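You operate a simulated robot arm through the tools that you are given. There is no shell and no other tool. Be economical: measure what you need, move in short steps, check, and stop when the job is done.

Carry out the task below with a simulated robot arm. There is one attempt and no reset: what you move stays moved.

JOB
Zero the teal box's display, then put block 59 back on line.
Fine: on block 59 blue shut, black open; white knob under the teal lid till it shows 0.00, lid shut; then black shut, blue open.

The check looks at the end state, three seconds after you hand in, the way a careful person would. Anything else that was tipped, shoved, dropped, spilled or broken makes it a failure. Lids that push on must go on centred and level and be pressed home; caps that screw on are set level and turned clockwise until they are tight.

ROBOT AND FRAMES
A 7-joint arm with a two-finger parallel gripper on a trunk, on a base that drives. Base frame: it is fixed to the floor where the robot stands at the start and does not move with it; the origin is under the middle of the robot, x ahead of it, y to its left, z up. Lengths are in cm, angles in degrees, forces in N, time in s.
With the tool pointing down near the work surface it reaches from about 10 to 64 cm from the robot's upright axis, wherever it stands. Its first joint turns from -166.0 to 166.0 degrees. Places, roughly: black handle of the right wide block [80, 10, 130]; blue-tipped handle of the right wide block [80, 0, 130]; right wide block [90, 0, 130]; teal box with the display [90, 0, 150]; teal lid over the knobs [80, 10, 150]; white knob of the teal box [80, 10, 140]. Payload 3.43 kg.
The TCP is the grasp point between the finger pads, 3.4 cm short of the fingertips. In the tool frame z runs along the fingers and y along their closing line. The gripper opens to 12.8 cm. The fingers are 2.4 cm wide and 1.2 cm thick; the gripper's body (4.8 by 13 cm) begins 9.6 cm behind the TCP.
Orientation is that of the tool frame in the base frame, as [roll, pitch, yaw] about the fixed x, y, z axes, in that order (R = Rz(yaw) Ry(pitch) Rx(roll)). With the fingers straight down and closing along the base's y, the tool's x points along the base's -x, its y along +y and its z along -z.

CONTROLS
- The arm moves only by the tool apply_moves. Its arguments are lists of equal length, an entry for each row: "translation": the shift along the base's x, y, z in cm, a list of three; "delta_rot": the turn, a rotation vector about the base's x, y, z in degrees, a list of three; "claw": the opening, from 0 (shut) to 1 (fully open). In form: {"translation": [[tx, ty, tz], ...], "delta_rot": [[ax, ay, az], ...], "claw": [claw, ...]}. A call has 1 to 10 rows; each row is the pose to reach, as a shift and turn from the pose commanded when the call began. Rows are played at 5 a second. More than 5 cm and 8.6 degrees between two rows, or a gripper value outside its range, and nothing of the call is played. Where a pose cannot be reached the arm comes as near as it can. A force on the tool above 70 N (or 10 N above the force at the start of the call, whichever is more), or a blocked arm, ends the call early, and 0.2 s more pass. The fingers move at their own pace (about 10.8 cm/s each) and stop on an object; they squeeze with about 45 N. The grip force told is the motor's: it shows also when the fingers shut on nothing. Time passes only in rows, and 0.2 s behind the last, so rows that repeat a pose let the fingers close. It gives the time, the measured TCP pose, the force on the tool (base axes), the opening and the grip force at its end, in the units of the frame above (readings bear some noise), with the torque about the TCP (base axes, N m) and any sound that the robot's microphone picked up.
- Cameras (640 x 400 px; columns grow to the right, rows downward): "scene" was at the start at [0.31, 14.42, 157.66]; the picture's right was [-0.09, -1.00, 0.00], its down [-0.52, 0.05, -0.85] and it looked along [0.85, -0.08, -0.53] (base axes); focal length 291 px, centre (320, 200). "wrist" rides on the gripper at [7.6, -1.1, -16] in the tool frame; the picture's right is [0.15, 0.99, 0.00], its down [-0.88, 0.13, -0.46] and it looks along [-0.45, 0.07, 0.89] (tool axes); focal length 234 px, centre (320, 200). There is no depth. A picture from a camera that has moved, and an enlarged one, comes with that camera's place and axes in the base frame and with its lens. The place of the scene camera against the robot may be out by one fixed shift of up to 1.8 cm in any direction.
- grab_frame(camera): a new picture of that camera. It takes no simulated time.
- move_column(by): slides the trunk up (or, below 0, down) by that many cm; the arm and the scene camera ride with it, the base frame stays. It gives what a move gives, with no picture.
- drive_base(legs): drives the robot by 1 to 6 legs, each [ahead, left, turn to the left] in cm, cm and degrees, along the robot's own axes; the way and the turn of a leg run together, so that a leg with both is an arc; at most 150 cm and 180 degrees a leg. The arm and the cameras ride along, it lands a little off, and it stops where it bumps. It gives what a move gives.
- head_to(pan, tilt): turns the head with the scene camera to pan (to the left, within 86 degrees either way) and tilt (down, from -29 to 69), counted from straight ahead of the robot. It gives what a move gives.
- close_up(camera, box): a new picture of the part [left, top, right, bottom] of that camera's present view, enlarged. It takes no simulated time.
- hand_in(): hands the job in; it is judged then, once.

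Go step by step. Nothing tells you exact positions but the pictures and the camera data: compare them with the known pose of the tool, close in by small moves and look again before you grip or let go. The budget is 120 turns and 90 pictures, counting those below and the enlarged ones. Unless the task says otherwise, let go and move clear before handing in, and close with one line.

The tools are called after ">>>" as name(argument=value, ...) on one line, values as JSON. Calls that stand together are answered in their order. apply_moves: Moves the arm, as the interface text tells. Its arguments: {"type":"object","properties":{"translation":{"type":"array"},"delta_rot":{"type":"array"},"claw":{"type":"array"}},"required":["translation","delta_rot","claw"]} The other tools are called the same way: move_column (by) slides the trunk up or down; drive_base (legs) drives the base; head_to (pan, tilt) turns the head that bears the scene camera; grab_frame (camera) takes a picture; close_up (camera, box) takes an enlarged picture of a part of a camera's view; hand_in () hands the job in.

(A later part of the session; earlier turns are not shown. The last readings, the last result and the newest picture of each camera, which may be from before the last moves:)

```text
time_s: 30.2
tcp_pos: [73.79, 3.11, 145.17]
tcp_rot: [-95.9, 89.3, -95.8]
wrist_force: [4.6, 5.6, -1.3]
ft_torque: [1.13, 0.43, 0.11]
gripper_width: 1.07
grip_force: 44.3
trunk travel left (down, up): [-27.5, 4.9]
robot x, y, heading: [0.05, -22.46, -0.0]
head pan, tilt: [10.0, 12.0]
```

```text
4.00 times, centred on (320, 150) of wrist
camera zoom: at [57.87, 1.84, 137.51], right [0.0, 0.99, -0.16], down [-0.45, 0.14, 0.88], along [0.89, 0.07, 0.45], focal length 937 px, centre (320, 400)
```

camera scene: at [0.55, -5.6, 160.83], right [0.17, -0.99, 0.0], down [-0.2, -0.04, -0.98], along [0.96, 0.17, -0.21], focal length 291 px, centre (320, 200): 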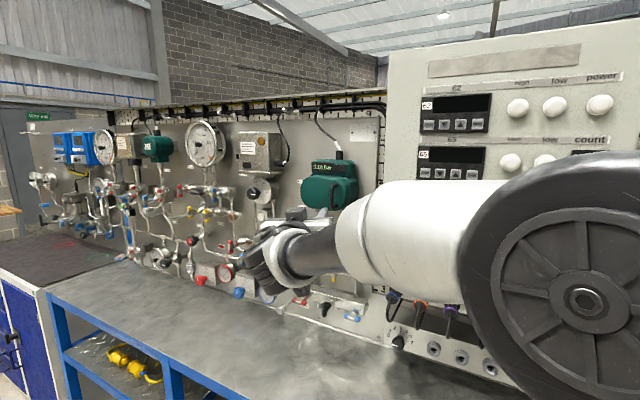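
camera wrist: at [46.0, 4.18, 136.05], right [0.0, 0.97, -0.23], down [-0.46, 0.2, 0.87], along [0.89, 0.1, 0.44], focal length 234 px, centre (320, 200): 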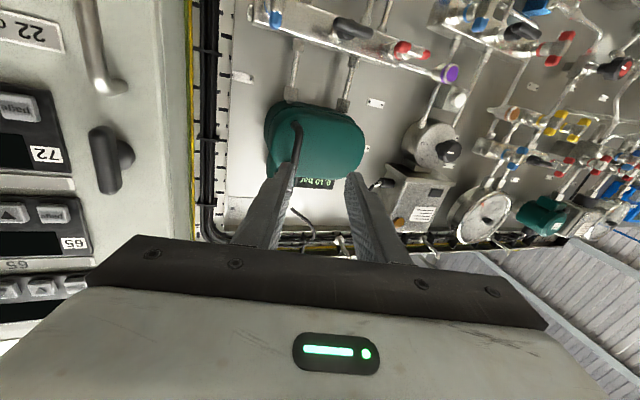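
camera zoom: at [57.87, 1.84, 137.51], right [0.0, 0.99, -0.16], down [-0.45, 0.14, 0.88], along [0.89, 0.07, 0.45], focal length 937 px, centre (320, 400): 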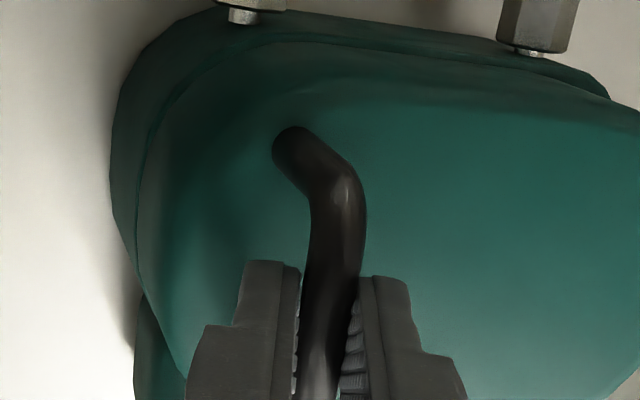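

Gripped at 1.07 cm. I'll pull gently, about 1.5 cm straight out, to find out how the lid opens.

>>> apply_moves(translation=[[-0.5, 0, 0], [-1, 0, 0], [-1.5, 0.1, 0]], delta_rot=[[0, 0, 0], [0, 0, 0], [0, 0, 0]], claw=[0.02, 0.02, 0.02])

>>> close_up(camera="wrist", box=[240, 100, 400, 200])

>>> close_up(camera="scene", box=[290, 150, 370, 220])

```text
time_s: 31.0
tcp_pos: [72.63, 3.57, 144.97]
tcp_rot: [-103.7, 89.1, -103.4]
wrist_force: [34.1, 25.2, 6.7]
ft_torque: [1.12, -0.31, 0.6]
gripper_width: 1.1
grip_force: 44.5
trunk travel left (down, up): [-27.5, 4.9]
robot x, y, heading: [-0.25, -22.48, -0.1]
head pan, tilt: [10.0, 12.0]
```

```text
4.00 times, centred on (320, 150) of wrist
camera zoom: at [56.66, 2.25, 137.41], right [-0.01, 0.99, -0.16], down [-0.45, 0.14, 0.88], along [0.89, 0.08, 0.45], focal length 937 px, centre (320, 400)
```

zoom: 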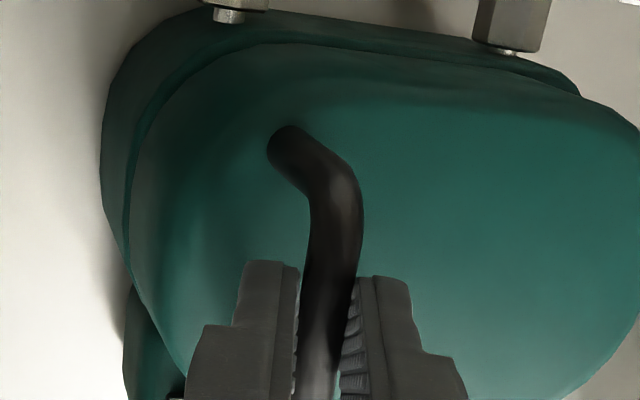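

```text
5.71 times, centred on (330, 185) of scene
camera zoom: at [1.08, -5.19, 160.79], right [0.17, -0.99, 0.0], down [-0.21, -0.04, -0.98], along [0.96, 0.17, -0.21], focal length 1660 px, centre (263, 286)
```

zoom: 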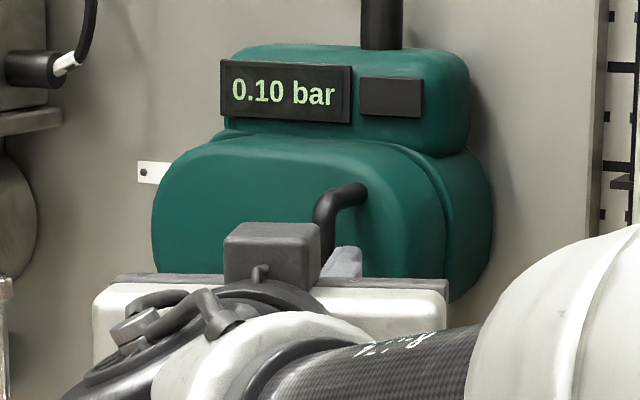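

The lid swings on its left edge, with the seam opening on the right. I'll pull along an arc about a hinge at roughly (82, 13.5) and let the round bar pivot in the fingers.

>>> apply_moves(translation=[[-0.5, 0.9, 0], [-1.0, 1.8, 0], [-1.7, 2.65, 0], [-2.3, 3.5, 0], [-2.9, 4.4, 0], [-3.7, 6.3, 0]], delta_rot=[[0, 0, 0], [0, 0, 0], [0, 0, 0], [0, 0, 0], [0, 0, 0], [0, 0, 0]], claw=[0.02, 0.02, 0.02, 0.02, 0.02, 0.02])

>>> grab_frame(camera="wrist")

>>> close_up(camera="scene", box=[250, 130, 410, 230])

```text
time_s: 32.4
tcp_pos: [69.28, 9.29, 144.9]
tcp_rot: [-105.4, 89.1, -105.7]
wrist_force: [32.9, 8.2, 3.5]
ft_torque: [1.11, -0.3, 0.22]
gripper_width: 1.14
grip_force: 44.9
trunk travel left (down, up): [-27.5, 4.9]
robot x, y, heading: [-0.03, -22.62, -0.2]
head pan, tilt: [10.0, 12.0]
```

```text
47 pictures are left
camera wrist: at [53.28, 8.18, 137.32], right [0.0, 0.99, -0.16], down [-0.45, 0.15, 0.88], along [0.89, 0.07, 0.45], focal length 234 px, centre (320, 200)
```

wrist: 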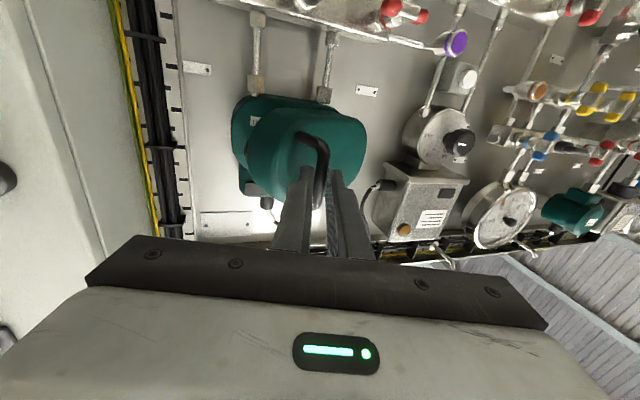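

```text
4.00 times, centred on (330, 180) of scene
camera zoom: at [1.1, -5.51, 160.82], right [0.17, -0.99, 0.0], down [-0.21, -0.04, -0.98], along [0.96, 0.17, -0.21], focal length 1162 px, centre (280, 280)
```

zoom: 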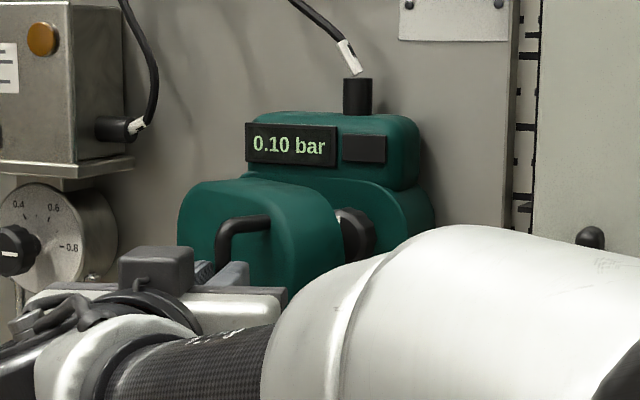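

The lid is about 45° open and swinging well. Continuing the arc.

>>> apply_moves(translation=[[-0.1, 1, 0], [-0.3, 2.2, 0], [-0.4, 3.3, 0], [-0.4, 4.4, 0], [-0.2, 5.8, 0], [0.1, 7.3, 0], [0.7, 8.8, 0], [1.3, 10.2, 0]], delta_rot=[[0, 0, 0], [0, 0, 0], [0, 0, 0], [0, 0, 0], [0, 0, 0], [0, 0, 0], [0, 0, 0], [0, 0, 0]], claw=[0.02, 0.02, 0.02, 0.02, 0.02, 0.02, 0.02, 0.02])

>>> grab_frame(camera="wrist")

>>> close_up(camera="scene", box=[250, 130, 410, 230])

```text
time_s: 34.2
tcp_pos: [69.85, 19.65, 145.12]
tcp_rot: [-90.2, 89.2, -90.2]
wrist_force: [0.8, -0.1, 0.2]
ft_torque: [-0.02, 0.02, -0.01]
gripper_width: 0.25
grip_force: 0.0
trunk travel left (down, up): [-27.5, 4.9]
robot x, y, heading: [-0.45, -22.33, -0.5]
head pan, tilt: [10.0, 12.0]
```

```text
45 pictures are left
camera wrist: at [53.92, 18.4, 137.45], right [0.0, 0.99, -0.16], down [-0.46, 0.14, 0.88], along [0.89, 0.07, 0.45], focal length 234 px, centre (320, 200)
```

wrist: 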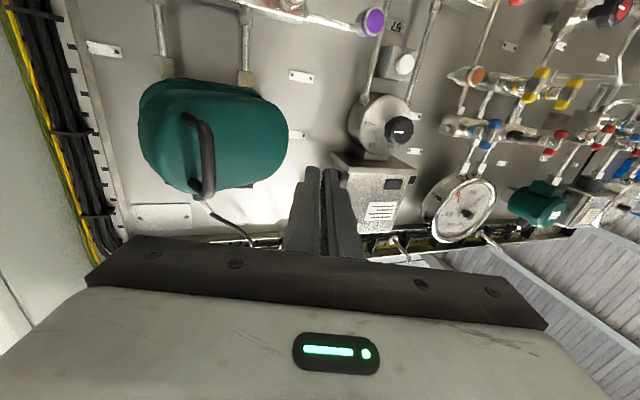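

```text
4.00 times, centred on (330, 180) of scene
camera zoom: at [0.58, -5.58, 160.83], right [0.17, -0.99, 0.0], down [-0.21, -0.04, -0.98], along [0.96, 0.17, -0.21], focal length 1162 px, centre (280, 280)
```

zoom: 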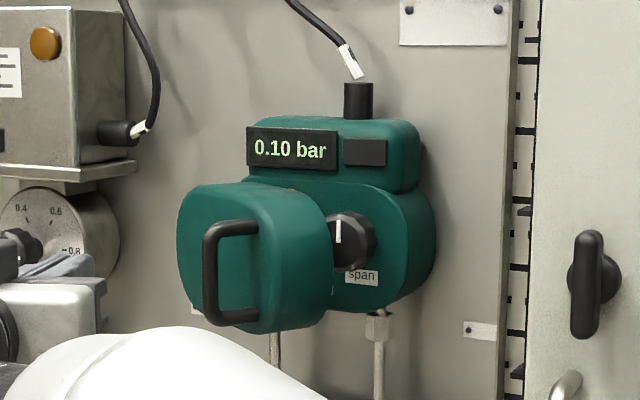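

The bar slipped out at about 50°, and a black "span" knob shows behind the lid, which I must avoid. I'll go around to the right with the fingers shut, keep the tips short of that knob, and push the lid's free edge leftward.

>>> apply_moves(translation=[[-4.5, 0, 0], [-9, -1, 0], [-10, -5.5, 0], [-10, -10, 0], [-10, -14.5, 0], [-10, -19, 0], [-10, -22.5, 0]], delta_rot=[[0, 0, 0], [0, 0, 0], [0, 0, 0], [0, 0, 0], [0, 0, 0], [0, 0, 0], [0, 0, 0]], claw=[0, 0, 0, 0, 0, 0, 0])

>>> grab_frame(camera="wrist")

```text
time_s: 35.8
tcp_pos: [59.64, -3.0, 145.3]
tcp_rot: [-92.6, 89.3, -92.7]
wrist_force: [-0.4, 0.3, 0.2]
ft_torque: [0.0, 0.01, -0.02]
gripper_width: 0.0
grip_force: 32.9
trunk travel left (down, up): [-27.5, 4.9]
robot x, y, heading: [-0.04, -22.3, -0.3]
head pan, tilt: [10.0, 12.0]
```

```text
43 pictures are left
camera wrist: at [43.73, -4.23, 137.59], right [0.0, 0.99, -0.16], down [-0.46, 0.14, 0.88], along [0.89, 0.07, 0.45], focal length 234 px, centre (320, 200)
```

wrist: 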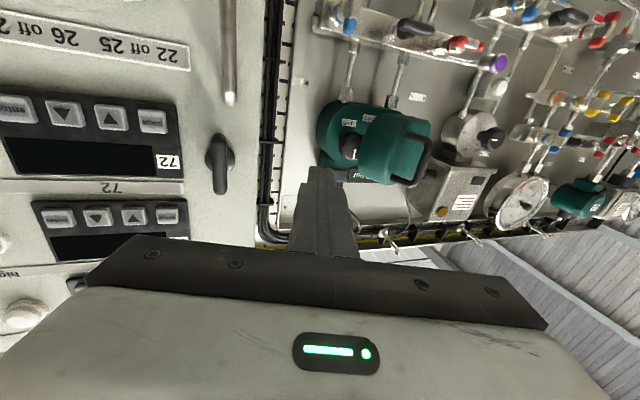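

>>> close_up(camera="wrist", box=[290, 85, 450, 185])

```text
4.00 times, centred on (370, 135) of wrist
camera zoom: at [43.73, -4.23, 137.59], right [0.0, 0.99, -0.16], down [-0.46, 0.14, 0.88], along [0.89, 0.07, 0.45], focal length 937 px, centre (120, 460)
```

zoom: 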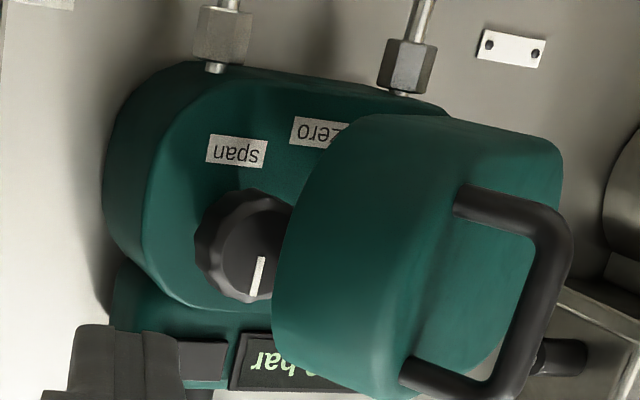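

The labels show span at y≈1.5 and zero at y≈4.5. I'll move the fingertips to x≈75, short of the knobs, and sweep left to push the lid's free edge.

>>> apply_moves(translation=[[4, 0, 0], [8, 0, 0], [11.5, 0, 0], [11.5, 3, 0], [11.5, 5, 0], [11.5, 7, 0], [11.5, 9, 0]], delta_rot=[[0, 0, 0], [0, 0, 0], [0, 0, 0], [0, 0, 0], [0, 0, 0], [0, 0, 0], [0, 0, 0]], claw=[0, 0, 0, 0, 0, 0, 0])

>>> grab_frame(camera="wrist")

```text
time_s: 37.4
tcp_pos: [70.84, 3.41, 145.37]
tcp_rot: [-91.9, 89.5, -93.5]
wrist_force: [-31.5, -21.4, -2.7]
ft_torque: [0.0, -0.08, -0.44]
gripper_width: 0.0
grip_force: 33.3
trunk travel left (down, up): [-27.5, 4.9]
robot x, y, heading: [0.29, -22.69, -0.4]
head pan, tilt: [10.0, 12.0]
stopped in row 7: the force on the tool passed its limit at 81 N (the readings are from after the stop); the commanded pose is now the measured one
```

```text
41 pictures are left
camera wrist: at [55.0, 2.64, 137.64], right [0.03, 0.99, -0.16], down [-0.45, 0.15, 0.88], along [0.89, 0.05, 0.45], focal length 234 px, centre (320, 200)
```

wrist: 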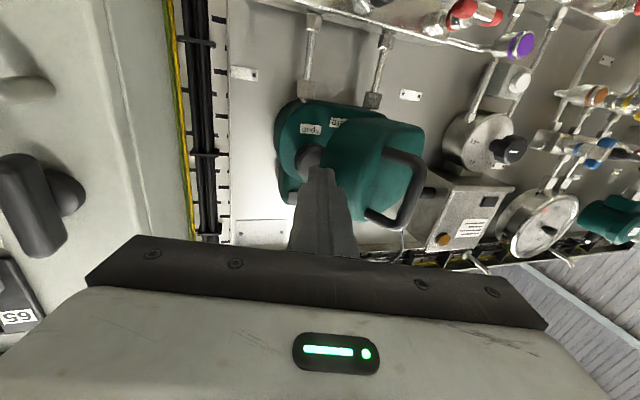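

>>> close_up(camera="wrist", box=[260, 90, 420, 190])

>>> close_up(camera="scene", box=[250, 130, 410, 230])

```text
4.00 times, centred on (340, 140) of wrist
camera zoom: at [55.0, 2.64, 137.64], right [0.03, 0.99, -0.16], down [-0.45, 0.15, 0.88], along [0.89, 0.05, 0.45], focal length 937 px, centre (240, 440)
```

zoom: 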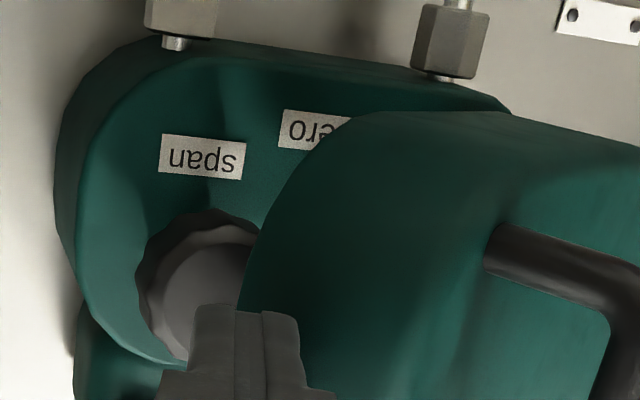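

```text
4.00 times, centred on (330, 180) of scene
camera zoom: at [-0.04, -6.08, 160.89], right [0.17, -0.99, 0.0], down [-0.2, -0.03, -0.98], along [0.97, 0.16, -0.2], focal length 1162 px, centre (280, 280)
```

zoom: 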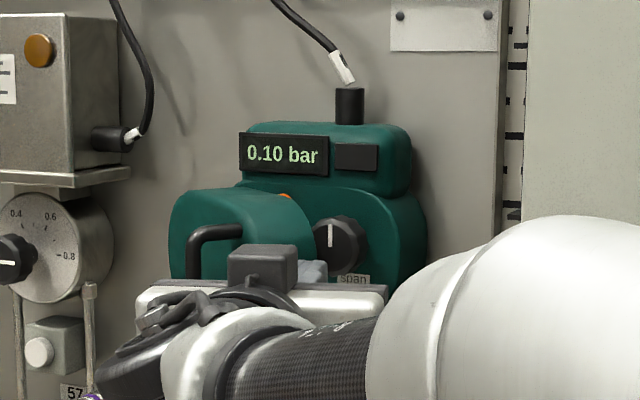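

The fingertip was pressing the lid's side wall instead of hooking behind its edge: the edge is deeper, near x≈75.7, and the knob fronts are near x≈80-81. The span knob looks untouched. I'll back away, go 3 cm deeper and sweep again.

>>> apply_moves(translation=[[-2, -2, 0], [-2, -4.5, 0], [2, -4.5, 0], [3.6, -4.5, 0], [3.6, -3, 0], [3.6, -1.5, 0], [3.6, 0, 0]], delta_rot=[[0, 0, 0], [0, 0, 0], [0, 0, 0], [0, 0, 0], [0, 0, 0], [0, 0, 0], [0, 0, 0]], claw=[0, 0, 0, 0, 0, 0, 0])

>>> close_up(camera="wrist", box=[260, 90, 420, 190])

```text
time_s: 39.0
tcp_pos: [74.68, 4.05, 144.98]
tcp_rot: [-116.1, 89.2, -117.3]
wrist_force: [-21.9, -11.0, -7.0]
ft_torque: [0.01, -0.31, 0.46]
gripper_width: 0.0
grip_force: 32.9
trunk travel left (down, up): [-27.5, 4.9]
robot x, y, heading: [-0.38, -22.85, -0.4]
head pan, tilt: [10.0, 12.0]
```

```text
4.00 times, centred on (340, 140) of wrist
camera zoom: at [58.62, 3.19, 137.35], right [0.02, 0.99, -0.16], down [-0.45, 0.15, 0.88], along [0.89, 0.05, 0.44], focal length 937 px, centre (240, 440)
```

zoom: 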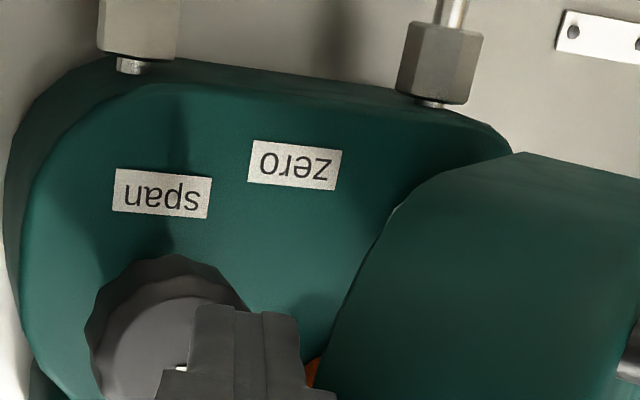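

The lid is opening further and the "zero" label is fully visible. I'll check from the scene camera before sweeping more.

>>> close_up(camera="scene", box=[270, 150, 382, 220])

```text
5.71 times, centred on (326, 185) of scene
camera zoom: at [0.16, -5.82, 160.84], right [0.17, -0.99, 0.0], down [-0.2, -0.03, -0.98], along [0.96, 0.16, -0.21], focal length 1660 px, centre (286, 286)
```

zoom: 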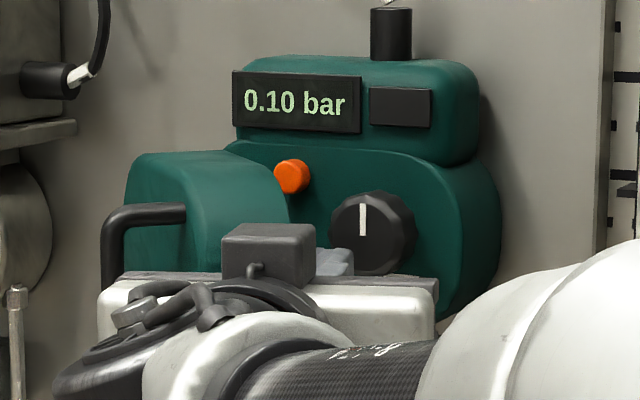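

Display still 0.10 and span unmoved; there is also an orange button above that I must avoid. I'll keep sweeping with the tips 1 cm further out, away from the white knob.

>>> apply_moves(translation=[[-0.5, 1.2, 0], [-1, 2.4, 0], [-1, 3.6, 0], [-1, 4.8, 0], [-1.2, 6, 0], [-1.4, 7.2, 0]], delta_rot=[[0, 0, 0], [0, 0, 0], [0, 0, 0], [0, 0, 0], [0, 0, 0], [0, 0, 0]], claw=[0, 0, 0, 0, 0, 0])

>>> grab_frame(camera="wrist")

>>> close_up(camera="scene", box=[270, 150, 382, 220])

```text
time_s: 40.4
tcp_pos: [73.07, 11.74, 145.04]
tcp_rot: [-104.7, 89.0, -105.5]
wrist_force: [-44.0, 0.5, -14.7]
ft_torque: [-0.19, -0.71, 0.48]
gripper_width: 0.0
grip_force: 32.8
trunk travel left (down, up): [-27.5, 4.9]
robot x, y, heading: [0.07, -22.54, -0.1]
head pan, tilt: [10.0, 12.0]
```

```text
36 pictures are left
camera wrist: at [57.01, 10.83, 137.43], right [0.01, 0.99, -0.16], down [-0.45, 0.15, 0.88], along [0.89, 0.06, 0.45], focal length 234 px, centre (320, 200)
```

wrist: 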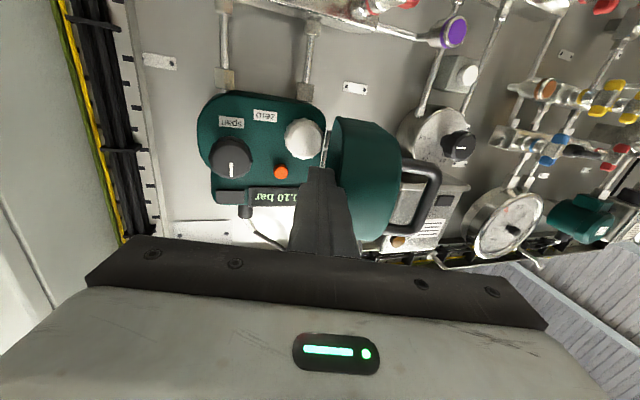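

```text
5.71 times, centred on (326, 185) of scene
camera zoom: at [-0.07, -5.54, 160.82], right [0.17, -0.99, 0.0], down [-0.2, -0.04, -0.98], along [0.96, 0.17, -0.2], focal length 1660 px, centre (286, 286)
```

zoom: 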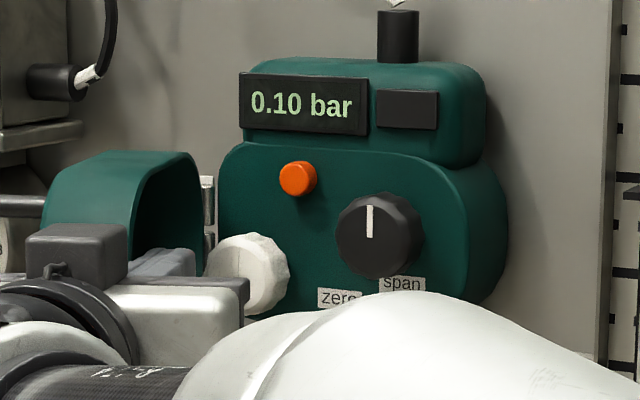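

The lid is past 90° and the white "zero" knob is exposed at about (81, 9.6, 143), beside the orange button. I'll back out and take a precise look.

>>> apply_moves(translation=[[-1.5, -0.3, 0], [-5, -0.5, 0], [-9, -1.5, -1], [-12, -2.2, -2]], delta_rot=[[0, 0, 0], [0, 0, 0], [0, 0, 0], [0, 0, 0]], claw=[0, 0, 0, 0.4])

>>> close_up(camera="wrist", box=[220, 80, 380, 180])

>>> close_up(camera="scene", box=[270, 150, 382, 220])

```text
time_s: 41.4
tcp_pos: [61.61, 9.28, 142.64]
tcp_rot: [-113.1, 89.0, -114.1]
wrist_force: [0.5, 0.3, 0.2]
ft_torque: [0.0, -0.01, 0.02]
gripper_width: 5.13
grip_force: 0.0
trunk travel left (down, up): [-27.5, 4.9]
robot x, y, heading: [-0.19, -22.52, -0.3]
head pan, tilt: [10.0, 12.0]
```

```text
4.00 times, centred on (300, 130) of wrist
camera zoom: at [45.59, 8.36, 135.06], right [0.02, 0.99, -0.16], down [-0.45, 0.15, 0.88], along [0.89, 0.06, 0.44], focal length 937 px, centre (400, 480)
```

zoom: 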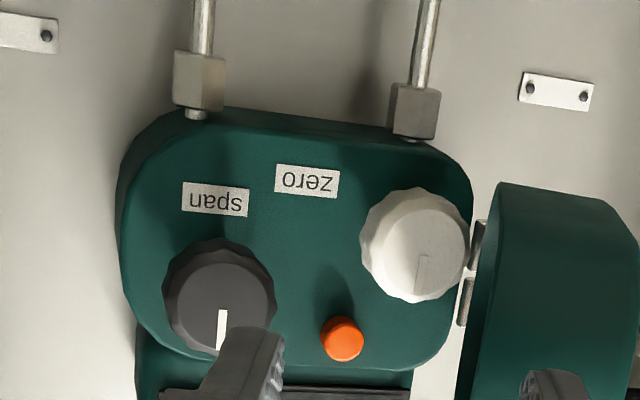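

```text
5.71 times, centred on (326, 185) of scene
camera zoom: at [0.5, -5.66, 160.84], right [0.17, -0.99, 0.0], down [-0.2, -0.03, -0.98], along [0.96, 0.16, -0.21], focal length 1660 px, centre (286, 286)
```

zoom: 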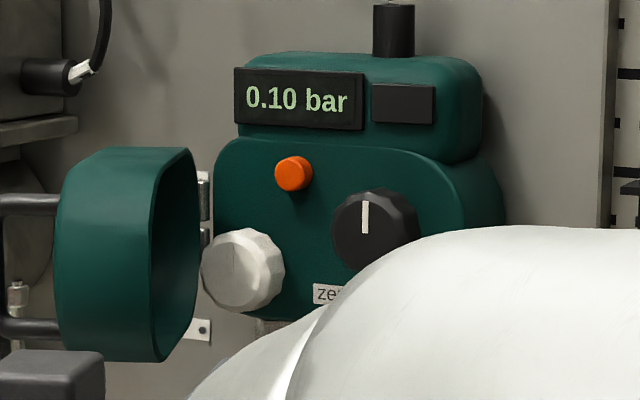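

The knob is about 3.9 cm wide at (79.5, 9.7, 142.3), with the lid just left of it, so I'll grip it from above and below. Rolling the tool -90°.

>>> apply_moves(translation=[[0, 0, 0], [0, 0, 0], [0, 0.1, 0], [0, 0.2, 0], [0, 0.2, 0], [0, 0.3, 0], [0, 0.4, 0], [0, 0.4, -0.1], [0, 0.4, -0.2], [0, 0.4, -0.3]], delta_rot=[[-8.5, 0, 0], [-17, 0, 0], [-25.5, 0, 0], [-34, 0, 0], [-42.5, 0, 0], [-51, 0, 0], [-59.5, 0, 0], [-68, 0, 0], [-76.5, 0, 0], [-85, 0, 0]], claw=[0.42, 0.42, 0.42, 0.42, 0.42, 0.42, 0.42, 0.42, 0.42, 0.42])

>>> apply_moves(translation=[[3, 0, 0], [6, 0, 0], [9, 0, 0], [11, 0, 0]], delta_rot=[[-4, 0, 0], [-4, 0, 0], [-4, 0, 0], [-4, 0, 0]], claw=[0.42, 0.42, 0.42, 0.42])

>>> grab_frame(camera="wrist")

```text
time_s: 43.5
tcp_pos: [61.61, 9.76, 142.56]
tcp_rot: [-89.0, 4.0, -90.4]
wrist_force: [0.1, 0.8, -0.5]
ft_torque: [0.04, -0.03, 0.01]
gripper_width: 5.38
grip_force: 0.1
trunk travel left (down, up): [-27.5, 4.9]
robot x, y, heading: [-0.11, -22.58, -0.3]
head pan, tilt: [10.0, 12.0]
```

```text
time_s: 44.5
tcp_pos: [72.42, 9.83, 142.61]
tcp_rot: [-89.0, 0.1, -90.4]
wrist_force: [0.3, 0.0, -0.3]
ft_torque: [0.0, 0.01, 0.01]
gripper_width: 5.42
grip_force: 0.0
trunk travel left (down, up): [-27.5, 4.9]
robot x, y, heading: [0.03, -22.23, -0.2]
head pan, tilt: [10.0, 12.0]
```

```text
32 pictures are left
camera wrist: at [56.48, 2.33, 143.25], right [0.02, -0.14, -0.99], down [-0.45, 0.88, -0.14], along [0.89, 0.44, -0.05], focal length 234 px, centre (320, 200)
```

wrist: 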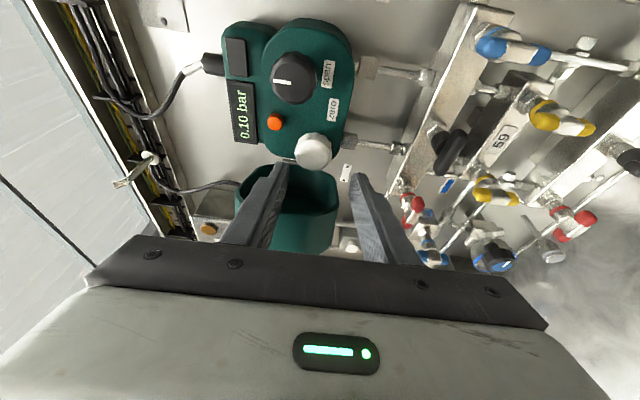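

>>> close_up(camera="wrist", box=[240, 90, 400, 190])

```text
4.00 times, centred on (320, 140) of wrist
camera zoom: at [56.48, 2.33, 143.25], right [0.02, -0.14, -0.99], down [-0.45, 0.88, -0.14], along [0.89, 0.44, -0.05], focal length 937 px, centre (320, 440)
```

zoom: 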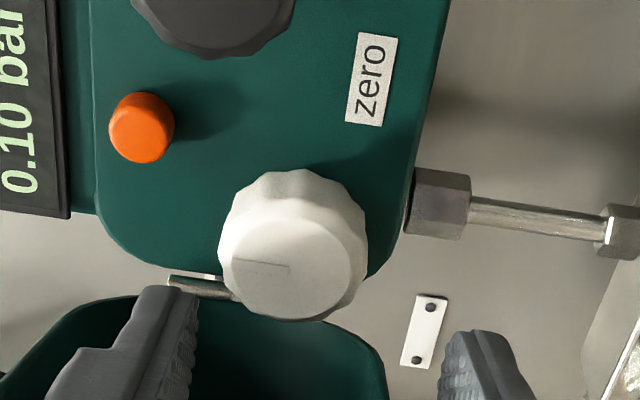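

>>> apply_moves(translation=[[2, -0.2, 0.6], [4, -0.3, 0.6], [5.4, -0.3, 0.6], [5.4, -0.3, 0.6]], delta_rot=[[0, 0, 0], [0, 0, 0], [0, 0, 0], [0, 0, 0]], claw=[0.42, 0.42, 0.42, 0.42])

>>> close_up(camera="wrist", box=[240, 90, 400, 190])

```text
time_s: 45.5
tcp_pos: [78.02, 9.51, 143.37]
tcp_rot: [-88.9, 0.2, -90.4]
wrist_force: [0.4, -0.4, -0.1]
ft_torque: [0.02, 0.0, -0.02]
gripper_width: 5.37
grip_force: 0.1
trunk travel left (down, up): [-27.5, 4.9]
robot x, y, heading: [0.05, -22.58, -0.3]
head pan, tilt: [10.0, 12.0]
```

```text
4.00 times, centred on (320, 140) of wrist
camera zoom: at [61.98, 2.08, 143.98], right [0.02, -0.14, -0.99], down [-0.45, 0.88, -0.14], along [0.89, 0.44, -0.05], focal length 937 px, centre (320, 440)
```

zoom: 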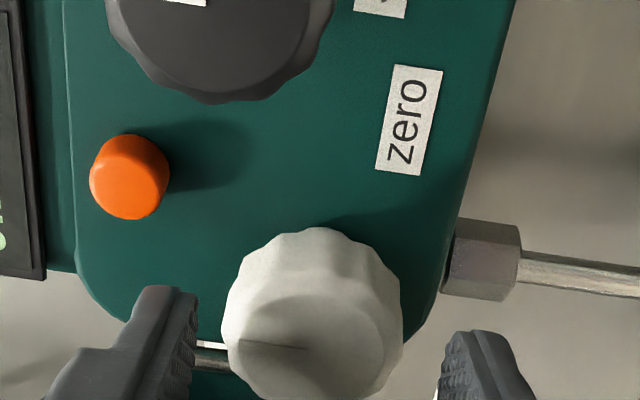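

The knob is centred between the fingers, with its face level with the tips. I'll advance 1.4 cm and close.

>>> apply_moves(translation=[[0.7, 0, 0], [1.4, 0, 0], [1.4, 0, 0], [1.4, 0, 0], [1.4, 0, 0]], delta_rot=[[0, 0, 0], [0, 0, 0], [0, 0, 0], [0, 0, 0], [0, 0, 0]], claw=[0.42, 0.42, 0.1, 0.1, 0.1])

>>> grab_frame(camera="wrist")

>>> close_up(camera="scene", box=[270, 150, 382, 220])

```text
time_s: 46.8
tcp_pos: [79.37, 9.46, 143.43]
tcp_rot: [-88.8, 0.2, -90.4]
wrist_force: [7.5, 4.2, 12.0]
ft_torque: [0.03, -0.41, 0.1]
gripper_width: 3.93
grip_force: 45.0
trunk travel left (down, up): [-27.5, 4.9]
robot x, y, heading: [-0.26, -22.43, -0.4]
head pan, tilt: [10.0, 12.0]
```

```text
29 pictures are left
camera wrist: at [63.32, 2.05, 144.07], right [0.02, -0.14, -0.99], down [-0.45, 0.88, -0.14], along [0.89, 0.44, -0.05], focal length 234 px, centre (320, 200)
```

wrist: 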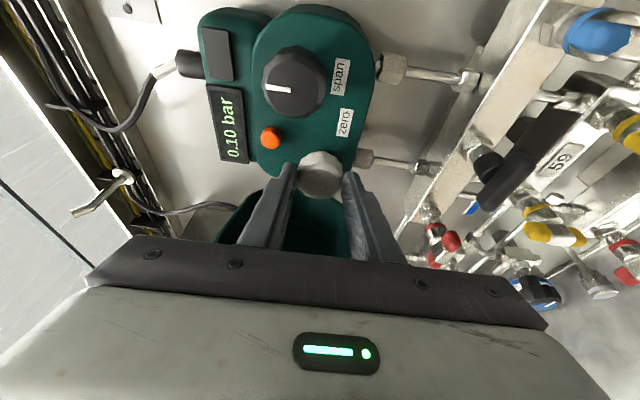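

```text
5.71 times, centred on (326, 185) of scene
camera zoom: at [0.5, -5.64, 160.85], right [0.17, -0.99, 0.0], down [-0.2, -0.04, -0.98], along [0.96, 0.16, -0.21], focal length 1660 px, centre (286, 286)
```

zoom: 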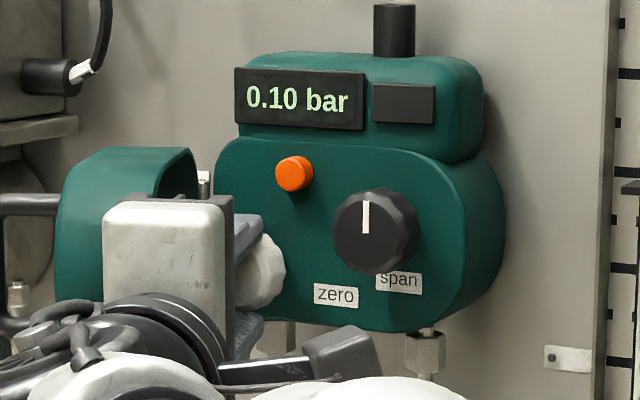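

The knob is gripped at 3.93 cm and the display is in view. Test turn: 8° counter-clockwise.

>>> apply_moves(translation=[[0, 0, 0], [0, 0, 0], [0, 0, 0]], delta_rot=[[-4, 0, 0], [-8, 0, 0], [-8, 0, 0]], claw=[0.1, 0.1, 0.1])

>>> close_up(camera="scene", box=[270, 150, 382, 220])

```text
time_s: 47.5
tcp_pos: [79.22, 9.48, 143.48]
tcp_rot: [-88.6, -7.9, -90.3]
wrist_force: [12.8, 6.6, 21.8]
ft_torque: [0.16, -0.37, 0.86]
gripper_width: 3.95
grip_force: 44.8
trunk travel left (down, up): [-27.5, 4.9]
robot x, y, heading: [-0.02, -22.49, -0.2]
head pan, tilt: [10.0, 12.0]
```

```text
5.71 times, centred on (326, 185) of scene
camera zoom: at [0.46, -5.63, 160.84], right [0.17, -0.99, 0.0], down [-0.2, -0.04, -0.98], along [0.96, 0.16, -0.21], focal length 1660 px, centre (286, 286)
```

zoom: 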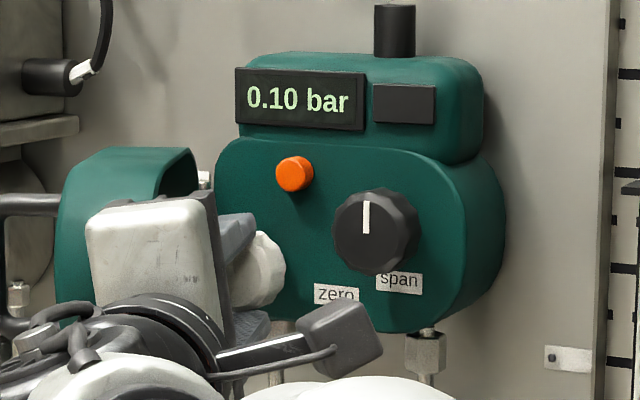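

No change yet after 8°. I'll go another 16°, easing the vertical load.

>>> apply_moves(translation=[[0, 0, 0.1], [0, 0, 0.2], [0, 0, 0.2]], delta_rot=[[-8, 0, 0], [-16, 0, 0], [-16, 0, 0]], claw=[0.1, 0.1, 0.1])

>>> close_up(camera="scene", box=[270, 150, 382, 220])

```text
time_s: 48.4
tcp_pos: [78.73, 9.37, 143.2]
tcp_rot: [-88.8, -23.9, -90.4]
wrist_force: [-38.0, -6.9, -5.4]
ft_torque: [-0.1, -0.14, -0.47]
gripper_width: 3.17
grip_force: 16.6
trunk travel left (down, up): [-27.5, 4.9]
robot x, y, heading: [0.01, -22.74, 0.0]
head pan, tilt: [10.0, 12.0]
```

```text
5.71 times, centred on (326, 185) of scene
camera zoom: at [-0.1, -5.74, 160.81], right [0.17, -0.99, 0.0], down [-0.2, -0.03, -0.98], along [0.96, 0.17, -0.2], focal length 1660 px, centre (286, 286)
```

zoom: 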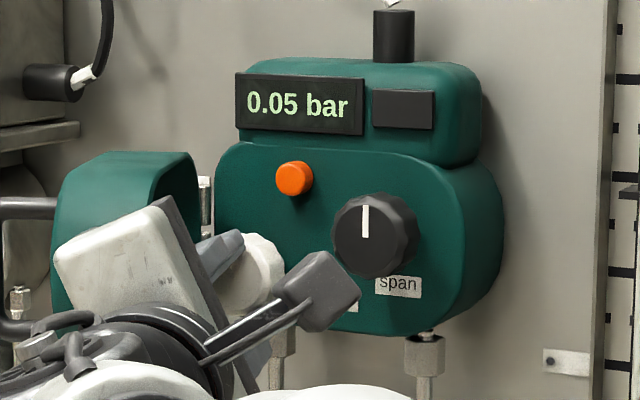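

Counter-clockwise is right: it now reads 0.05, but the fingers slipped off the knob. I'll back out, reset the roll and regrip deeper.

>>> apply_moves(translation=[[-0.5, 0, 0.1], [-2, 0, 0.1], [-3.5, 0, 0.1], [-3.5, 0, 0.1], [-3.5, 0, 0.1], [-3.5, 0, 0.1]], delta_rot=[[0, 0, 0], [0, 0, 0], [7, 0, 0], [14, 0, 0], [20, 0, 0], [24, 0, 0]], claw=[0.42, 0.42, 0.42, 0.42, 0.42, 0.42])

>>> close_up(camera="wrist", box=[220, 80, 420, 205])

```text
time_s: 49.8
tcp_pos: [76.0, 9.31, 143.37]
tcp_rot: [-89.1, 0.3, -90.4]
wrist_force: [0.3, -0.8, 0.3]
ft_torque: [-0.05, 0.04, 0.0]
gripper_width: 5.38
grip_force: 0.1
trunk travel left (down, up): [-27.5, 4.9]
robot x, y, heading: [-0.27, -22.24, -0.1]
head pan, tilt: [10.0, 12.0]
```

```text
3.20 times, centred on (320, 142) of wrist
camera zoom: at [59.94, 1.96, 144.04], right [0.02, -0.14, -0.99], down [-0.45, 0.88, -0.13], along [0.89, 0.44, -0.05], focal length 749 px, centre (320, 384)
```

zoom: 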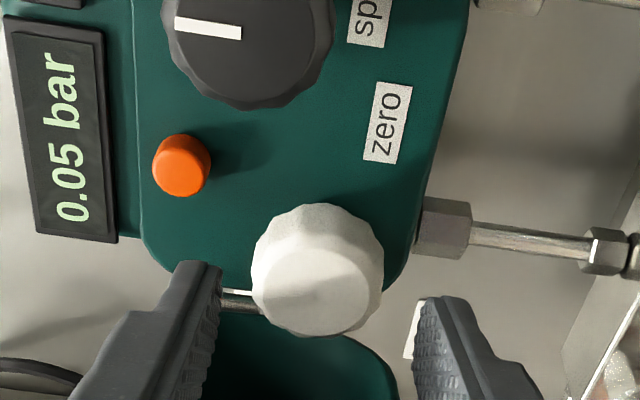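

>>> apply_moves(translation=[[1.5, 0.1, 0.1], [3, 0.1, 0.15], [4.0, 0.1, 0.15], [4.0, 0.1, 0.15], [4.0, 0.1, 0.15], [4.0, 0.1, 0.15]], delta_rot=[[0, 0, 0], [0, 0, 0], [0, 0, 0], [0, 0, 0], [0, 0, 0], [0, 0, 0]], claw=[0.42, 0.42, 0.42, 0.1, 0.1, 0.1])

>>> apply_moves(translation=[[0, 0, 0], [0, 0, 0], [0, 0, 0]], delta_rot=[[-4, 0, 0], [-8, 0, 0], [-8, 0, 0]], claw=[0.1, 0.1, 0.1])

>>> close_up(camera="scene", box=[270, 150, 382, 220])

```text
time_s: 51.1
tcp_pos: [80.08, 9.68, 143.48]
tcp_rot: [-89.3, 0.2, -90.4]
wrist_force: [-6.7, -3.1, -10.7]
ft_torque: [-0.02, 0.31, -0.31]
gripper_width: 4.06
grip_force: 45.0
trunk travel left (down, up): [-27.5, 4.9]
robot x, y, heading: [-0.04, -22.27, -0.4]
head pan, tilt: [10.0, 12.0]
```

```text
time_s: 52.0
tcp_pos: [80.03, 9.64, 143.5]
tcp_rot: [-89.1, -7.9, -90.3]
wrist_force: [-9.6, -4.8, -14.8]
ft_torque: [0.2, 1.03, 0.36]
gripper_width: 4.06
grip_force: 45.2
trunk travel left (down, up): [-27.5, 4.9]
robot x, y, heading: [-0.07, -22.71, -0.2]
head pan, tilt: [10.0, 12.0]
```

```text
5.71 times, centred on (326, 185) of scene
camera zoom: at [0.55, -5.65, 160.83], right [0.17, -0.99, 0.0], down [-0.21, -0.04, -0.98], along [0.96, 0.16, -0.21], focal length 1660 px, centre (286, 286)
```

zoom: 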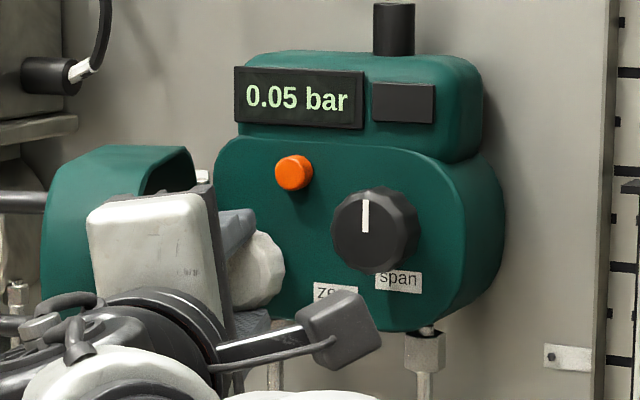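

>>> apply_moves(translation=[[0, 0, -0.1], [0, 0, -0.1], [0, 0, -0.1]], delta_rot=[[-4, 0, 0], [-7, 0, 0], [-7, 0, 0]], claw=[0.1, 0.1, 0.1])

>>> close_up(camera="scene", box=[300, 155, 350, 195])

```text
time_s: 52.8
tcp_pos: [79.95, 9.55, 143.59]
tcp_rot: [-88.9, -15.0, -90.3]
wrist_force: [-8.2, -1.2, -12.5]
ft_torque: [0.22, 1.07, 0.52]
gripper_width: 4.04
grip_force: 45.0
trunk travel left (down, up): [-27.5, 4.9]
robot x, y, heading: [0.01, -22.49, -0.3]
head pan, tilt: [10.0, 12.0]
```

```text
10.00 times, centred on (325, 175) of scene
camera zoom: at [0.53, -5.62, 160.83], right [0.17, -0.99, 0.0], down [-0.21, -0.04, -0.98], along [0.96, 0.16, -0.21], focal length 2906 px, centre (270, 450)
```

zoom: 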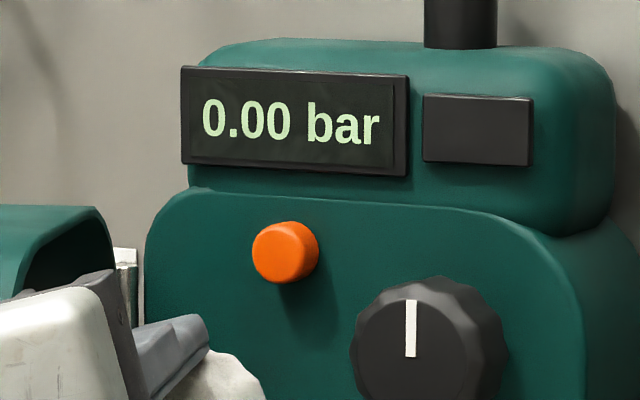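

It reads 0.00. I'll release, back straight out and confirm that it holds.

>>> apply_moves(translation=[[0, 0, 0], [0, 0, 0], [-3, 0, 0], [-7, 0, 0], [-11, 0, 0], [-15, 0, 0]], delta_rot=[[0, 0, 0], [0, 0, 0], [0, 0, 0], [0, 0, 0], [0, 0, 0], [0, 0, 0]], claw=[0.45, 0.45, 0.45, 0.45, 0.4, 0.3])

>>> close_up(camera="scene", box=[260, 145, 380, 220])

>>> grab_frame(camera="wrist")

```text
time_s: 54.1
tcp_pos: [64.75, 9.29, 143.6]
tcp_rot: [-88.8, -14.8, -90.4]
wrist_force: [-0.1, -0.3, -1.0]
ft_torque: [0.01, 0.02, 0.01]
gripper_width: 3.85
grip_force: 0.1
trunk travel left (down, up): [-27.5, 4.9]
robot x, y, heading: [-0.27, -22.54, -0.1]
head pan, tilt: [10.0, 12.0]
```

```text
5.33 times, centred on (320, 182) of scene
camera zoom: at [0.47, -5.66, 160.84], right [0.17, -0.99, 0.0], down [-0.2, -0.03, -0.98], along [0.96, 0.16, -0.21], focal length 1550 px, centre (320, 293)
```

zoom: 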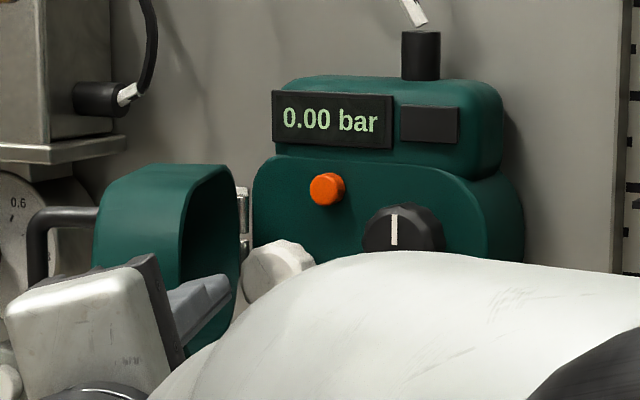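

```text
21 pictures are left
camera wrist: at [48.89, 2.3, 146.19], right [0.02, -0.39, -0.92], down [-0.45, 0.82, -0.36], along [0.89, 0.42, -0.16], focal length 234 px, centre (320, 200)
```

wrist: 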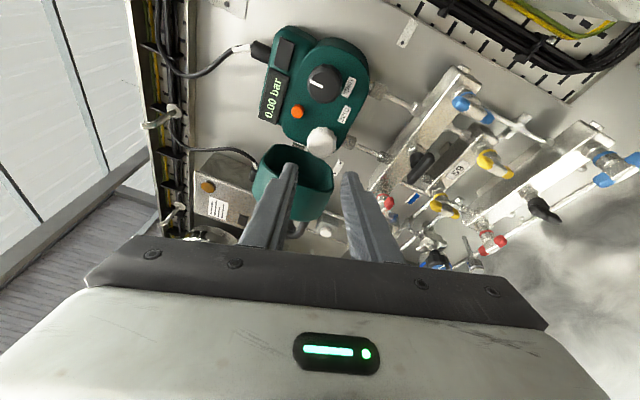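

0.00 holds after release. To shut the lid I'll close the fingers, go round to its left (y≈23.5, tips at x≈76.5), then sweep right against its outside and handle.

>>> apply_moves(translation=[[-3, 1, 0.3], [-5, 5, 0.6], [-5, 9, 0.9], [-5, 12, 1], [-5, 14.2, 1], [-1, 14.2, 1], [3.5, 14.2, 1], [8, 14.2, 1]], delta_rot=[[5, 0, 0], [10, 0, 0], [15, 0, 0], [15, 0, 0], [15, 0, 0], [15, 0, 0], [15, 0, 0], [15, 0, 0]], claw=[0, 0, 0, 0, 0, 0, 0, 0])

>>> grab_frame(camera="wrist")

```text
time_s: 56.0
tcp_pos: [72.78, 23.95, 144.16]
tcp_rot: [-89.0, 0.1, -90.3]
wrist_force: [0.3, -0.1, 0.3]
ft_torque: [-0.01, -0.01, -0.02]
gripper_width: 0.0
grip_force: 32.6
trunk travel left (down, up): [-27.5, 4.9]
robot x, y, heading: [-0.24, -22.51, -0.6]
head pan, tilt: [10.0, 12.0]
```

```text
20 pictures are left
camera wrist: at [56.69, 16.47, 144.83], right [0.02, -0.14, -0.99], down [-0.45, 0.88, -0.14], along [0.89, 0.45, -0.05], focal length 234 px, centre (320, 200)
```

wrist: 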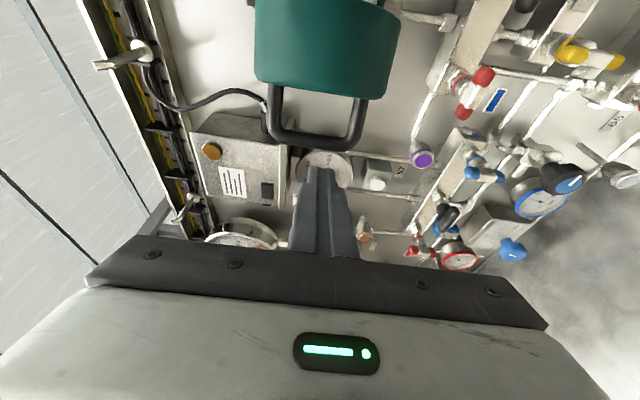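

The fingers are just left of the handle. Sweeping right.

>>> apply_moves(translation=[[0, -1.5, 0], [0, -3, 0], [0, -4.5, 0], [0, -6, 0], [0, -7.5, 0], [0, -9, 0], [0, -10.5, 0], [0, -12, 0]], delta_rot=[[0, 0, 0], [0, 0, 0], [0, 0, 0], [0, 0, 0], [0, 0, 0], [0, 0, 0], [0, 0, 0], [0, 0, 0]], claw=[0, 0, 0, 0, 0, 0, 0, 0])

>>> grab_frame(camera="wrist")

```text
time_s: 57.8
tcp_pos: [72.86, 11.73, 144.41]
tcp_rot: [-89.0, 0.1, -90.4]
wrist_force: [-0.6, 0.6, 0.0]
ft_torque: [0.0, 0.02, -0.04]
gripper_width: 0.0
grip_force: 33.6
trunk travel left (down, up): [-27.5, 4.9]
robot x, y, heading: [-0.21, -22.37, -0.3]
head pan, tilt: [10.0, 12.0]
```

```text
19 pictures are left
camera wrist: at [56.79, 4.19, 145.08], right [0.02, -0.14, -0.99], down [-0.45, 0.88, -0.14], along [0.89, 0.44, -0.05], focal length 234 px, centre (320, 200)
```

wrist: 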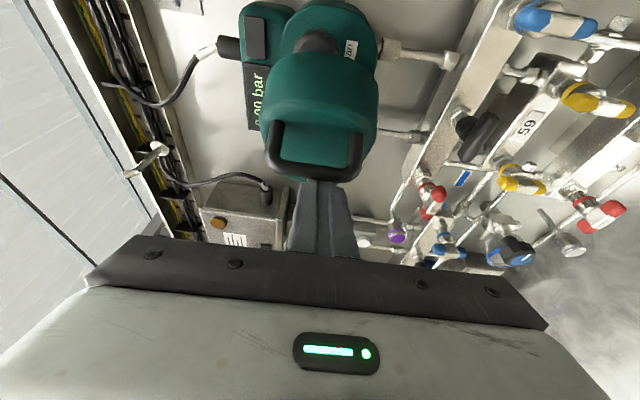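

The lid is swinging shut, now at about 50-60°. Continuing right until the bar is near its shut position.

>>> apply_moves(translation=[[0, -1.2, 0], [0, -2.4, 0], [0, -3.6, 0], [0, -4.8, 0], [0, -5.8, 0], [0, -6.6, 0]], delta_rot=[[0, 0, 0], [0, 0, 0], [0, 0, 0], [0, 0, 0], [0, 0, 0], [0, 0, 0]], claw=[0, 0, 0, 0, 0, 0])

>>> grab_frame(camera="wrist")

```text
time_s: 59.1
tcp_pos: [73.05, 5.08, 144.35]
tcp_rot: [-89.0, 0.2, -90.3]
wrist_force: [-0.6, -0.5, 0.3]
ft_torque: [-0.02, 0.01, -0.04]
gripper_width: 0.02
grip_force: 33.5
trunk travel left (down, up): [-27.5, 4.9]
robot x, y, heading: [-0.0, -22.61, -0.4]
head pan, tilt: [10.0, 12.0]
```

```text
18 pictures are left
camera wrist: at [56.98, -2.31, 145.1], right [0.02, -0.14, -0.99], down [-0.45, 0.88, -0.14], along [0.89, 0.44, -0.05], focal length 234 px, centre (320, 200)
```

wrist: 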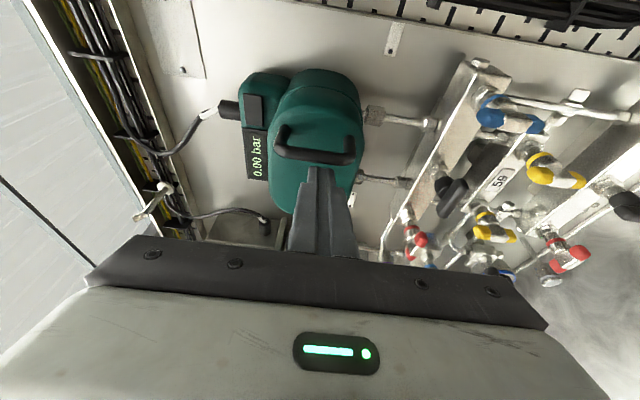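

The lid is nearly shut. I'll back off, line the closed tips up with the bar and press straight in.

>>> apply_moves(translation=[[-4, 0, 0], [-5, -1.9, 0.3], [-3, -1.9, 0.3], [-2, -1.9, 0.3], [-1.2, -1.9, 0.3], [-0.7, -1.9, 0.3], [-0.2, -1.9, 0.3]], delta_rot=[[0, 0, 0], [0, 0, 0], [0, 0, 0], [0, 0, 0], [0, 0, 0], [0, 0, 0], [0, 0, 0]], claw=[0, 0, 0, 0, 0, 0, 0])

>>> close_up(camera="wrist", box=[220, 60, 420, 185])

```text
time_s: 60.8
tcp_pos: [71.86, 3.04, 144.74]
tcp_rot: [-89.0, 0.2, -90.2]
wrist_force: [-59.3, -15.5, -21.7]
ft_torque: [-0.02, 1.05, -0.51]
gripper_width: 0.0
grip_force: 33.1
trunk travel left (down, up): [-27.5, 4.9]
robot x, y, heading: [-0.29, -22.66, -0.3]
head pan, tilt: [10.0, 12.0]
```

```text
3.20 times, centred on (320, 122) of wrist
camera zoom: at [55.83, -4.38, 145.4], right [0.01, -0.14, -0.99], down [-0.45, 0.88, -0.13], along [0.89, 0.45, -0.05], focal length 749 px, centre (320, 448)
```

zoom: 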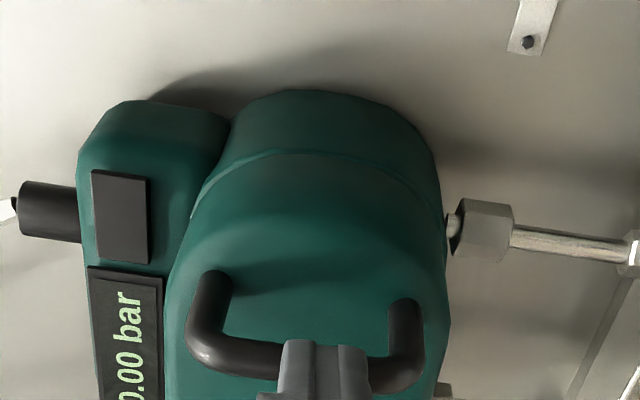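

The lid is pressed home with the seam closed, and the display shows 0.00. Now to the black handle, which is horizontal; the tool is already rolled the right way for it.

>>> apply_moves(translation=[[-4, 0, 0], [-8, 0.5, 0], [-10, 2, -4], [-10, 3.9, -8.5], [-10, 3.9, -12.5], [-10, 3.9, -14.8], [-5.5, 3.9, -14.8], [-1, 3.9, -14.8], [1.3, 3.9, -14.8]], delta_rot=[[0, 0, 0], [0, 0, 0], [0, 0, 0], [0, 0, 0], [0, 0, 0], [0, 0, 0], [0, 0, 0], [0, 0, 0], [0, 0, 0]], claw=[0, 0, 0, 0.2, 0.35, 0.35, 0.35, 0.35, 0.35])

>>> grab_frame(camera="wrist")

```text
time_s: 62.8
tcp_pos: [74.09, 6.96, 130.12]
tcp_rot: [-89.0, 0.2, -90.4]
wrist_force: [0.1, -0.7, 0.2]
ft_torque: [-0.03, -0.04, -0.02]
gripper_width: 4.48
grip_force: 0.1
trunk travel left (down, up): [-27.5, 4.9]
robot x, y, heading: [-0.09, -22.49, -0.2]
head pan, tilt: [10.0, 12.0]
```

```text
16 pictures are left
camera wrist: at [58.03, -0.39, 130.81], right [0.02, -0.14, -0.99], down [-0.45, 0.88, -0.14], along [0.89, 0.44, -0.05], focal length 234 px, centre (320, 200)
```

wrist: 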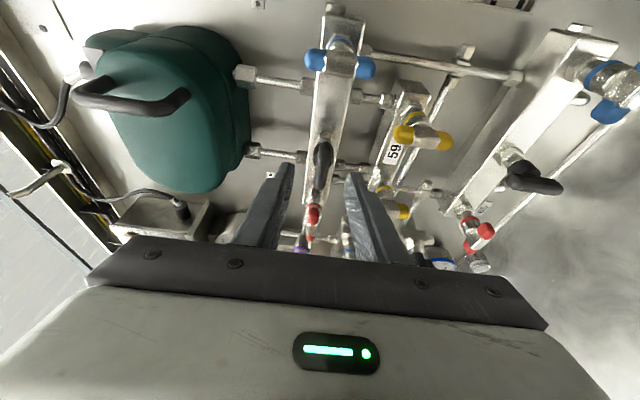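

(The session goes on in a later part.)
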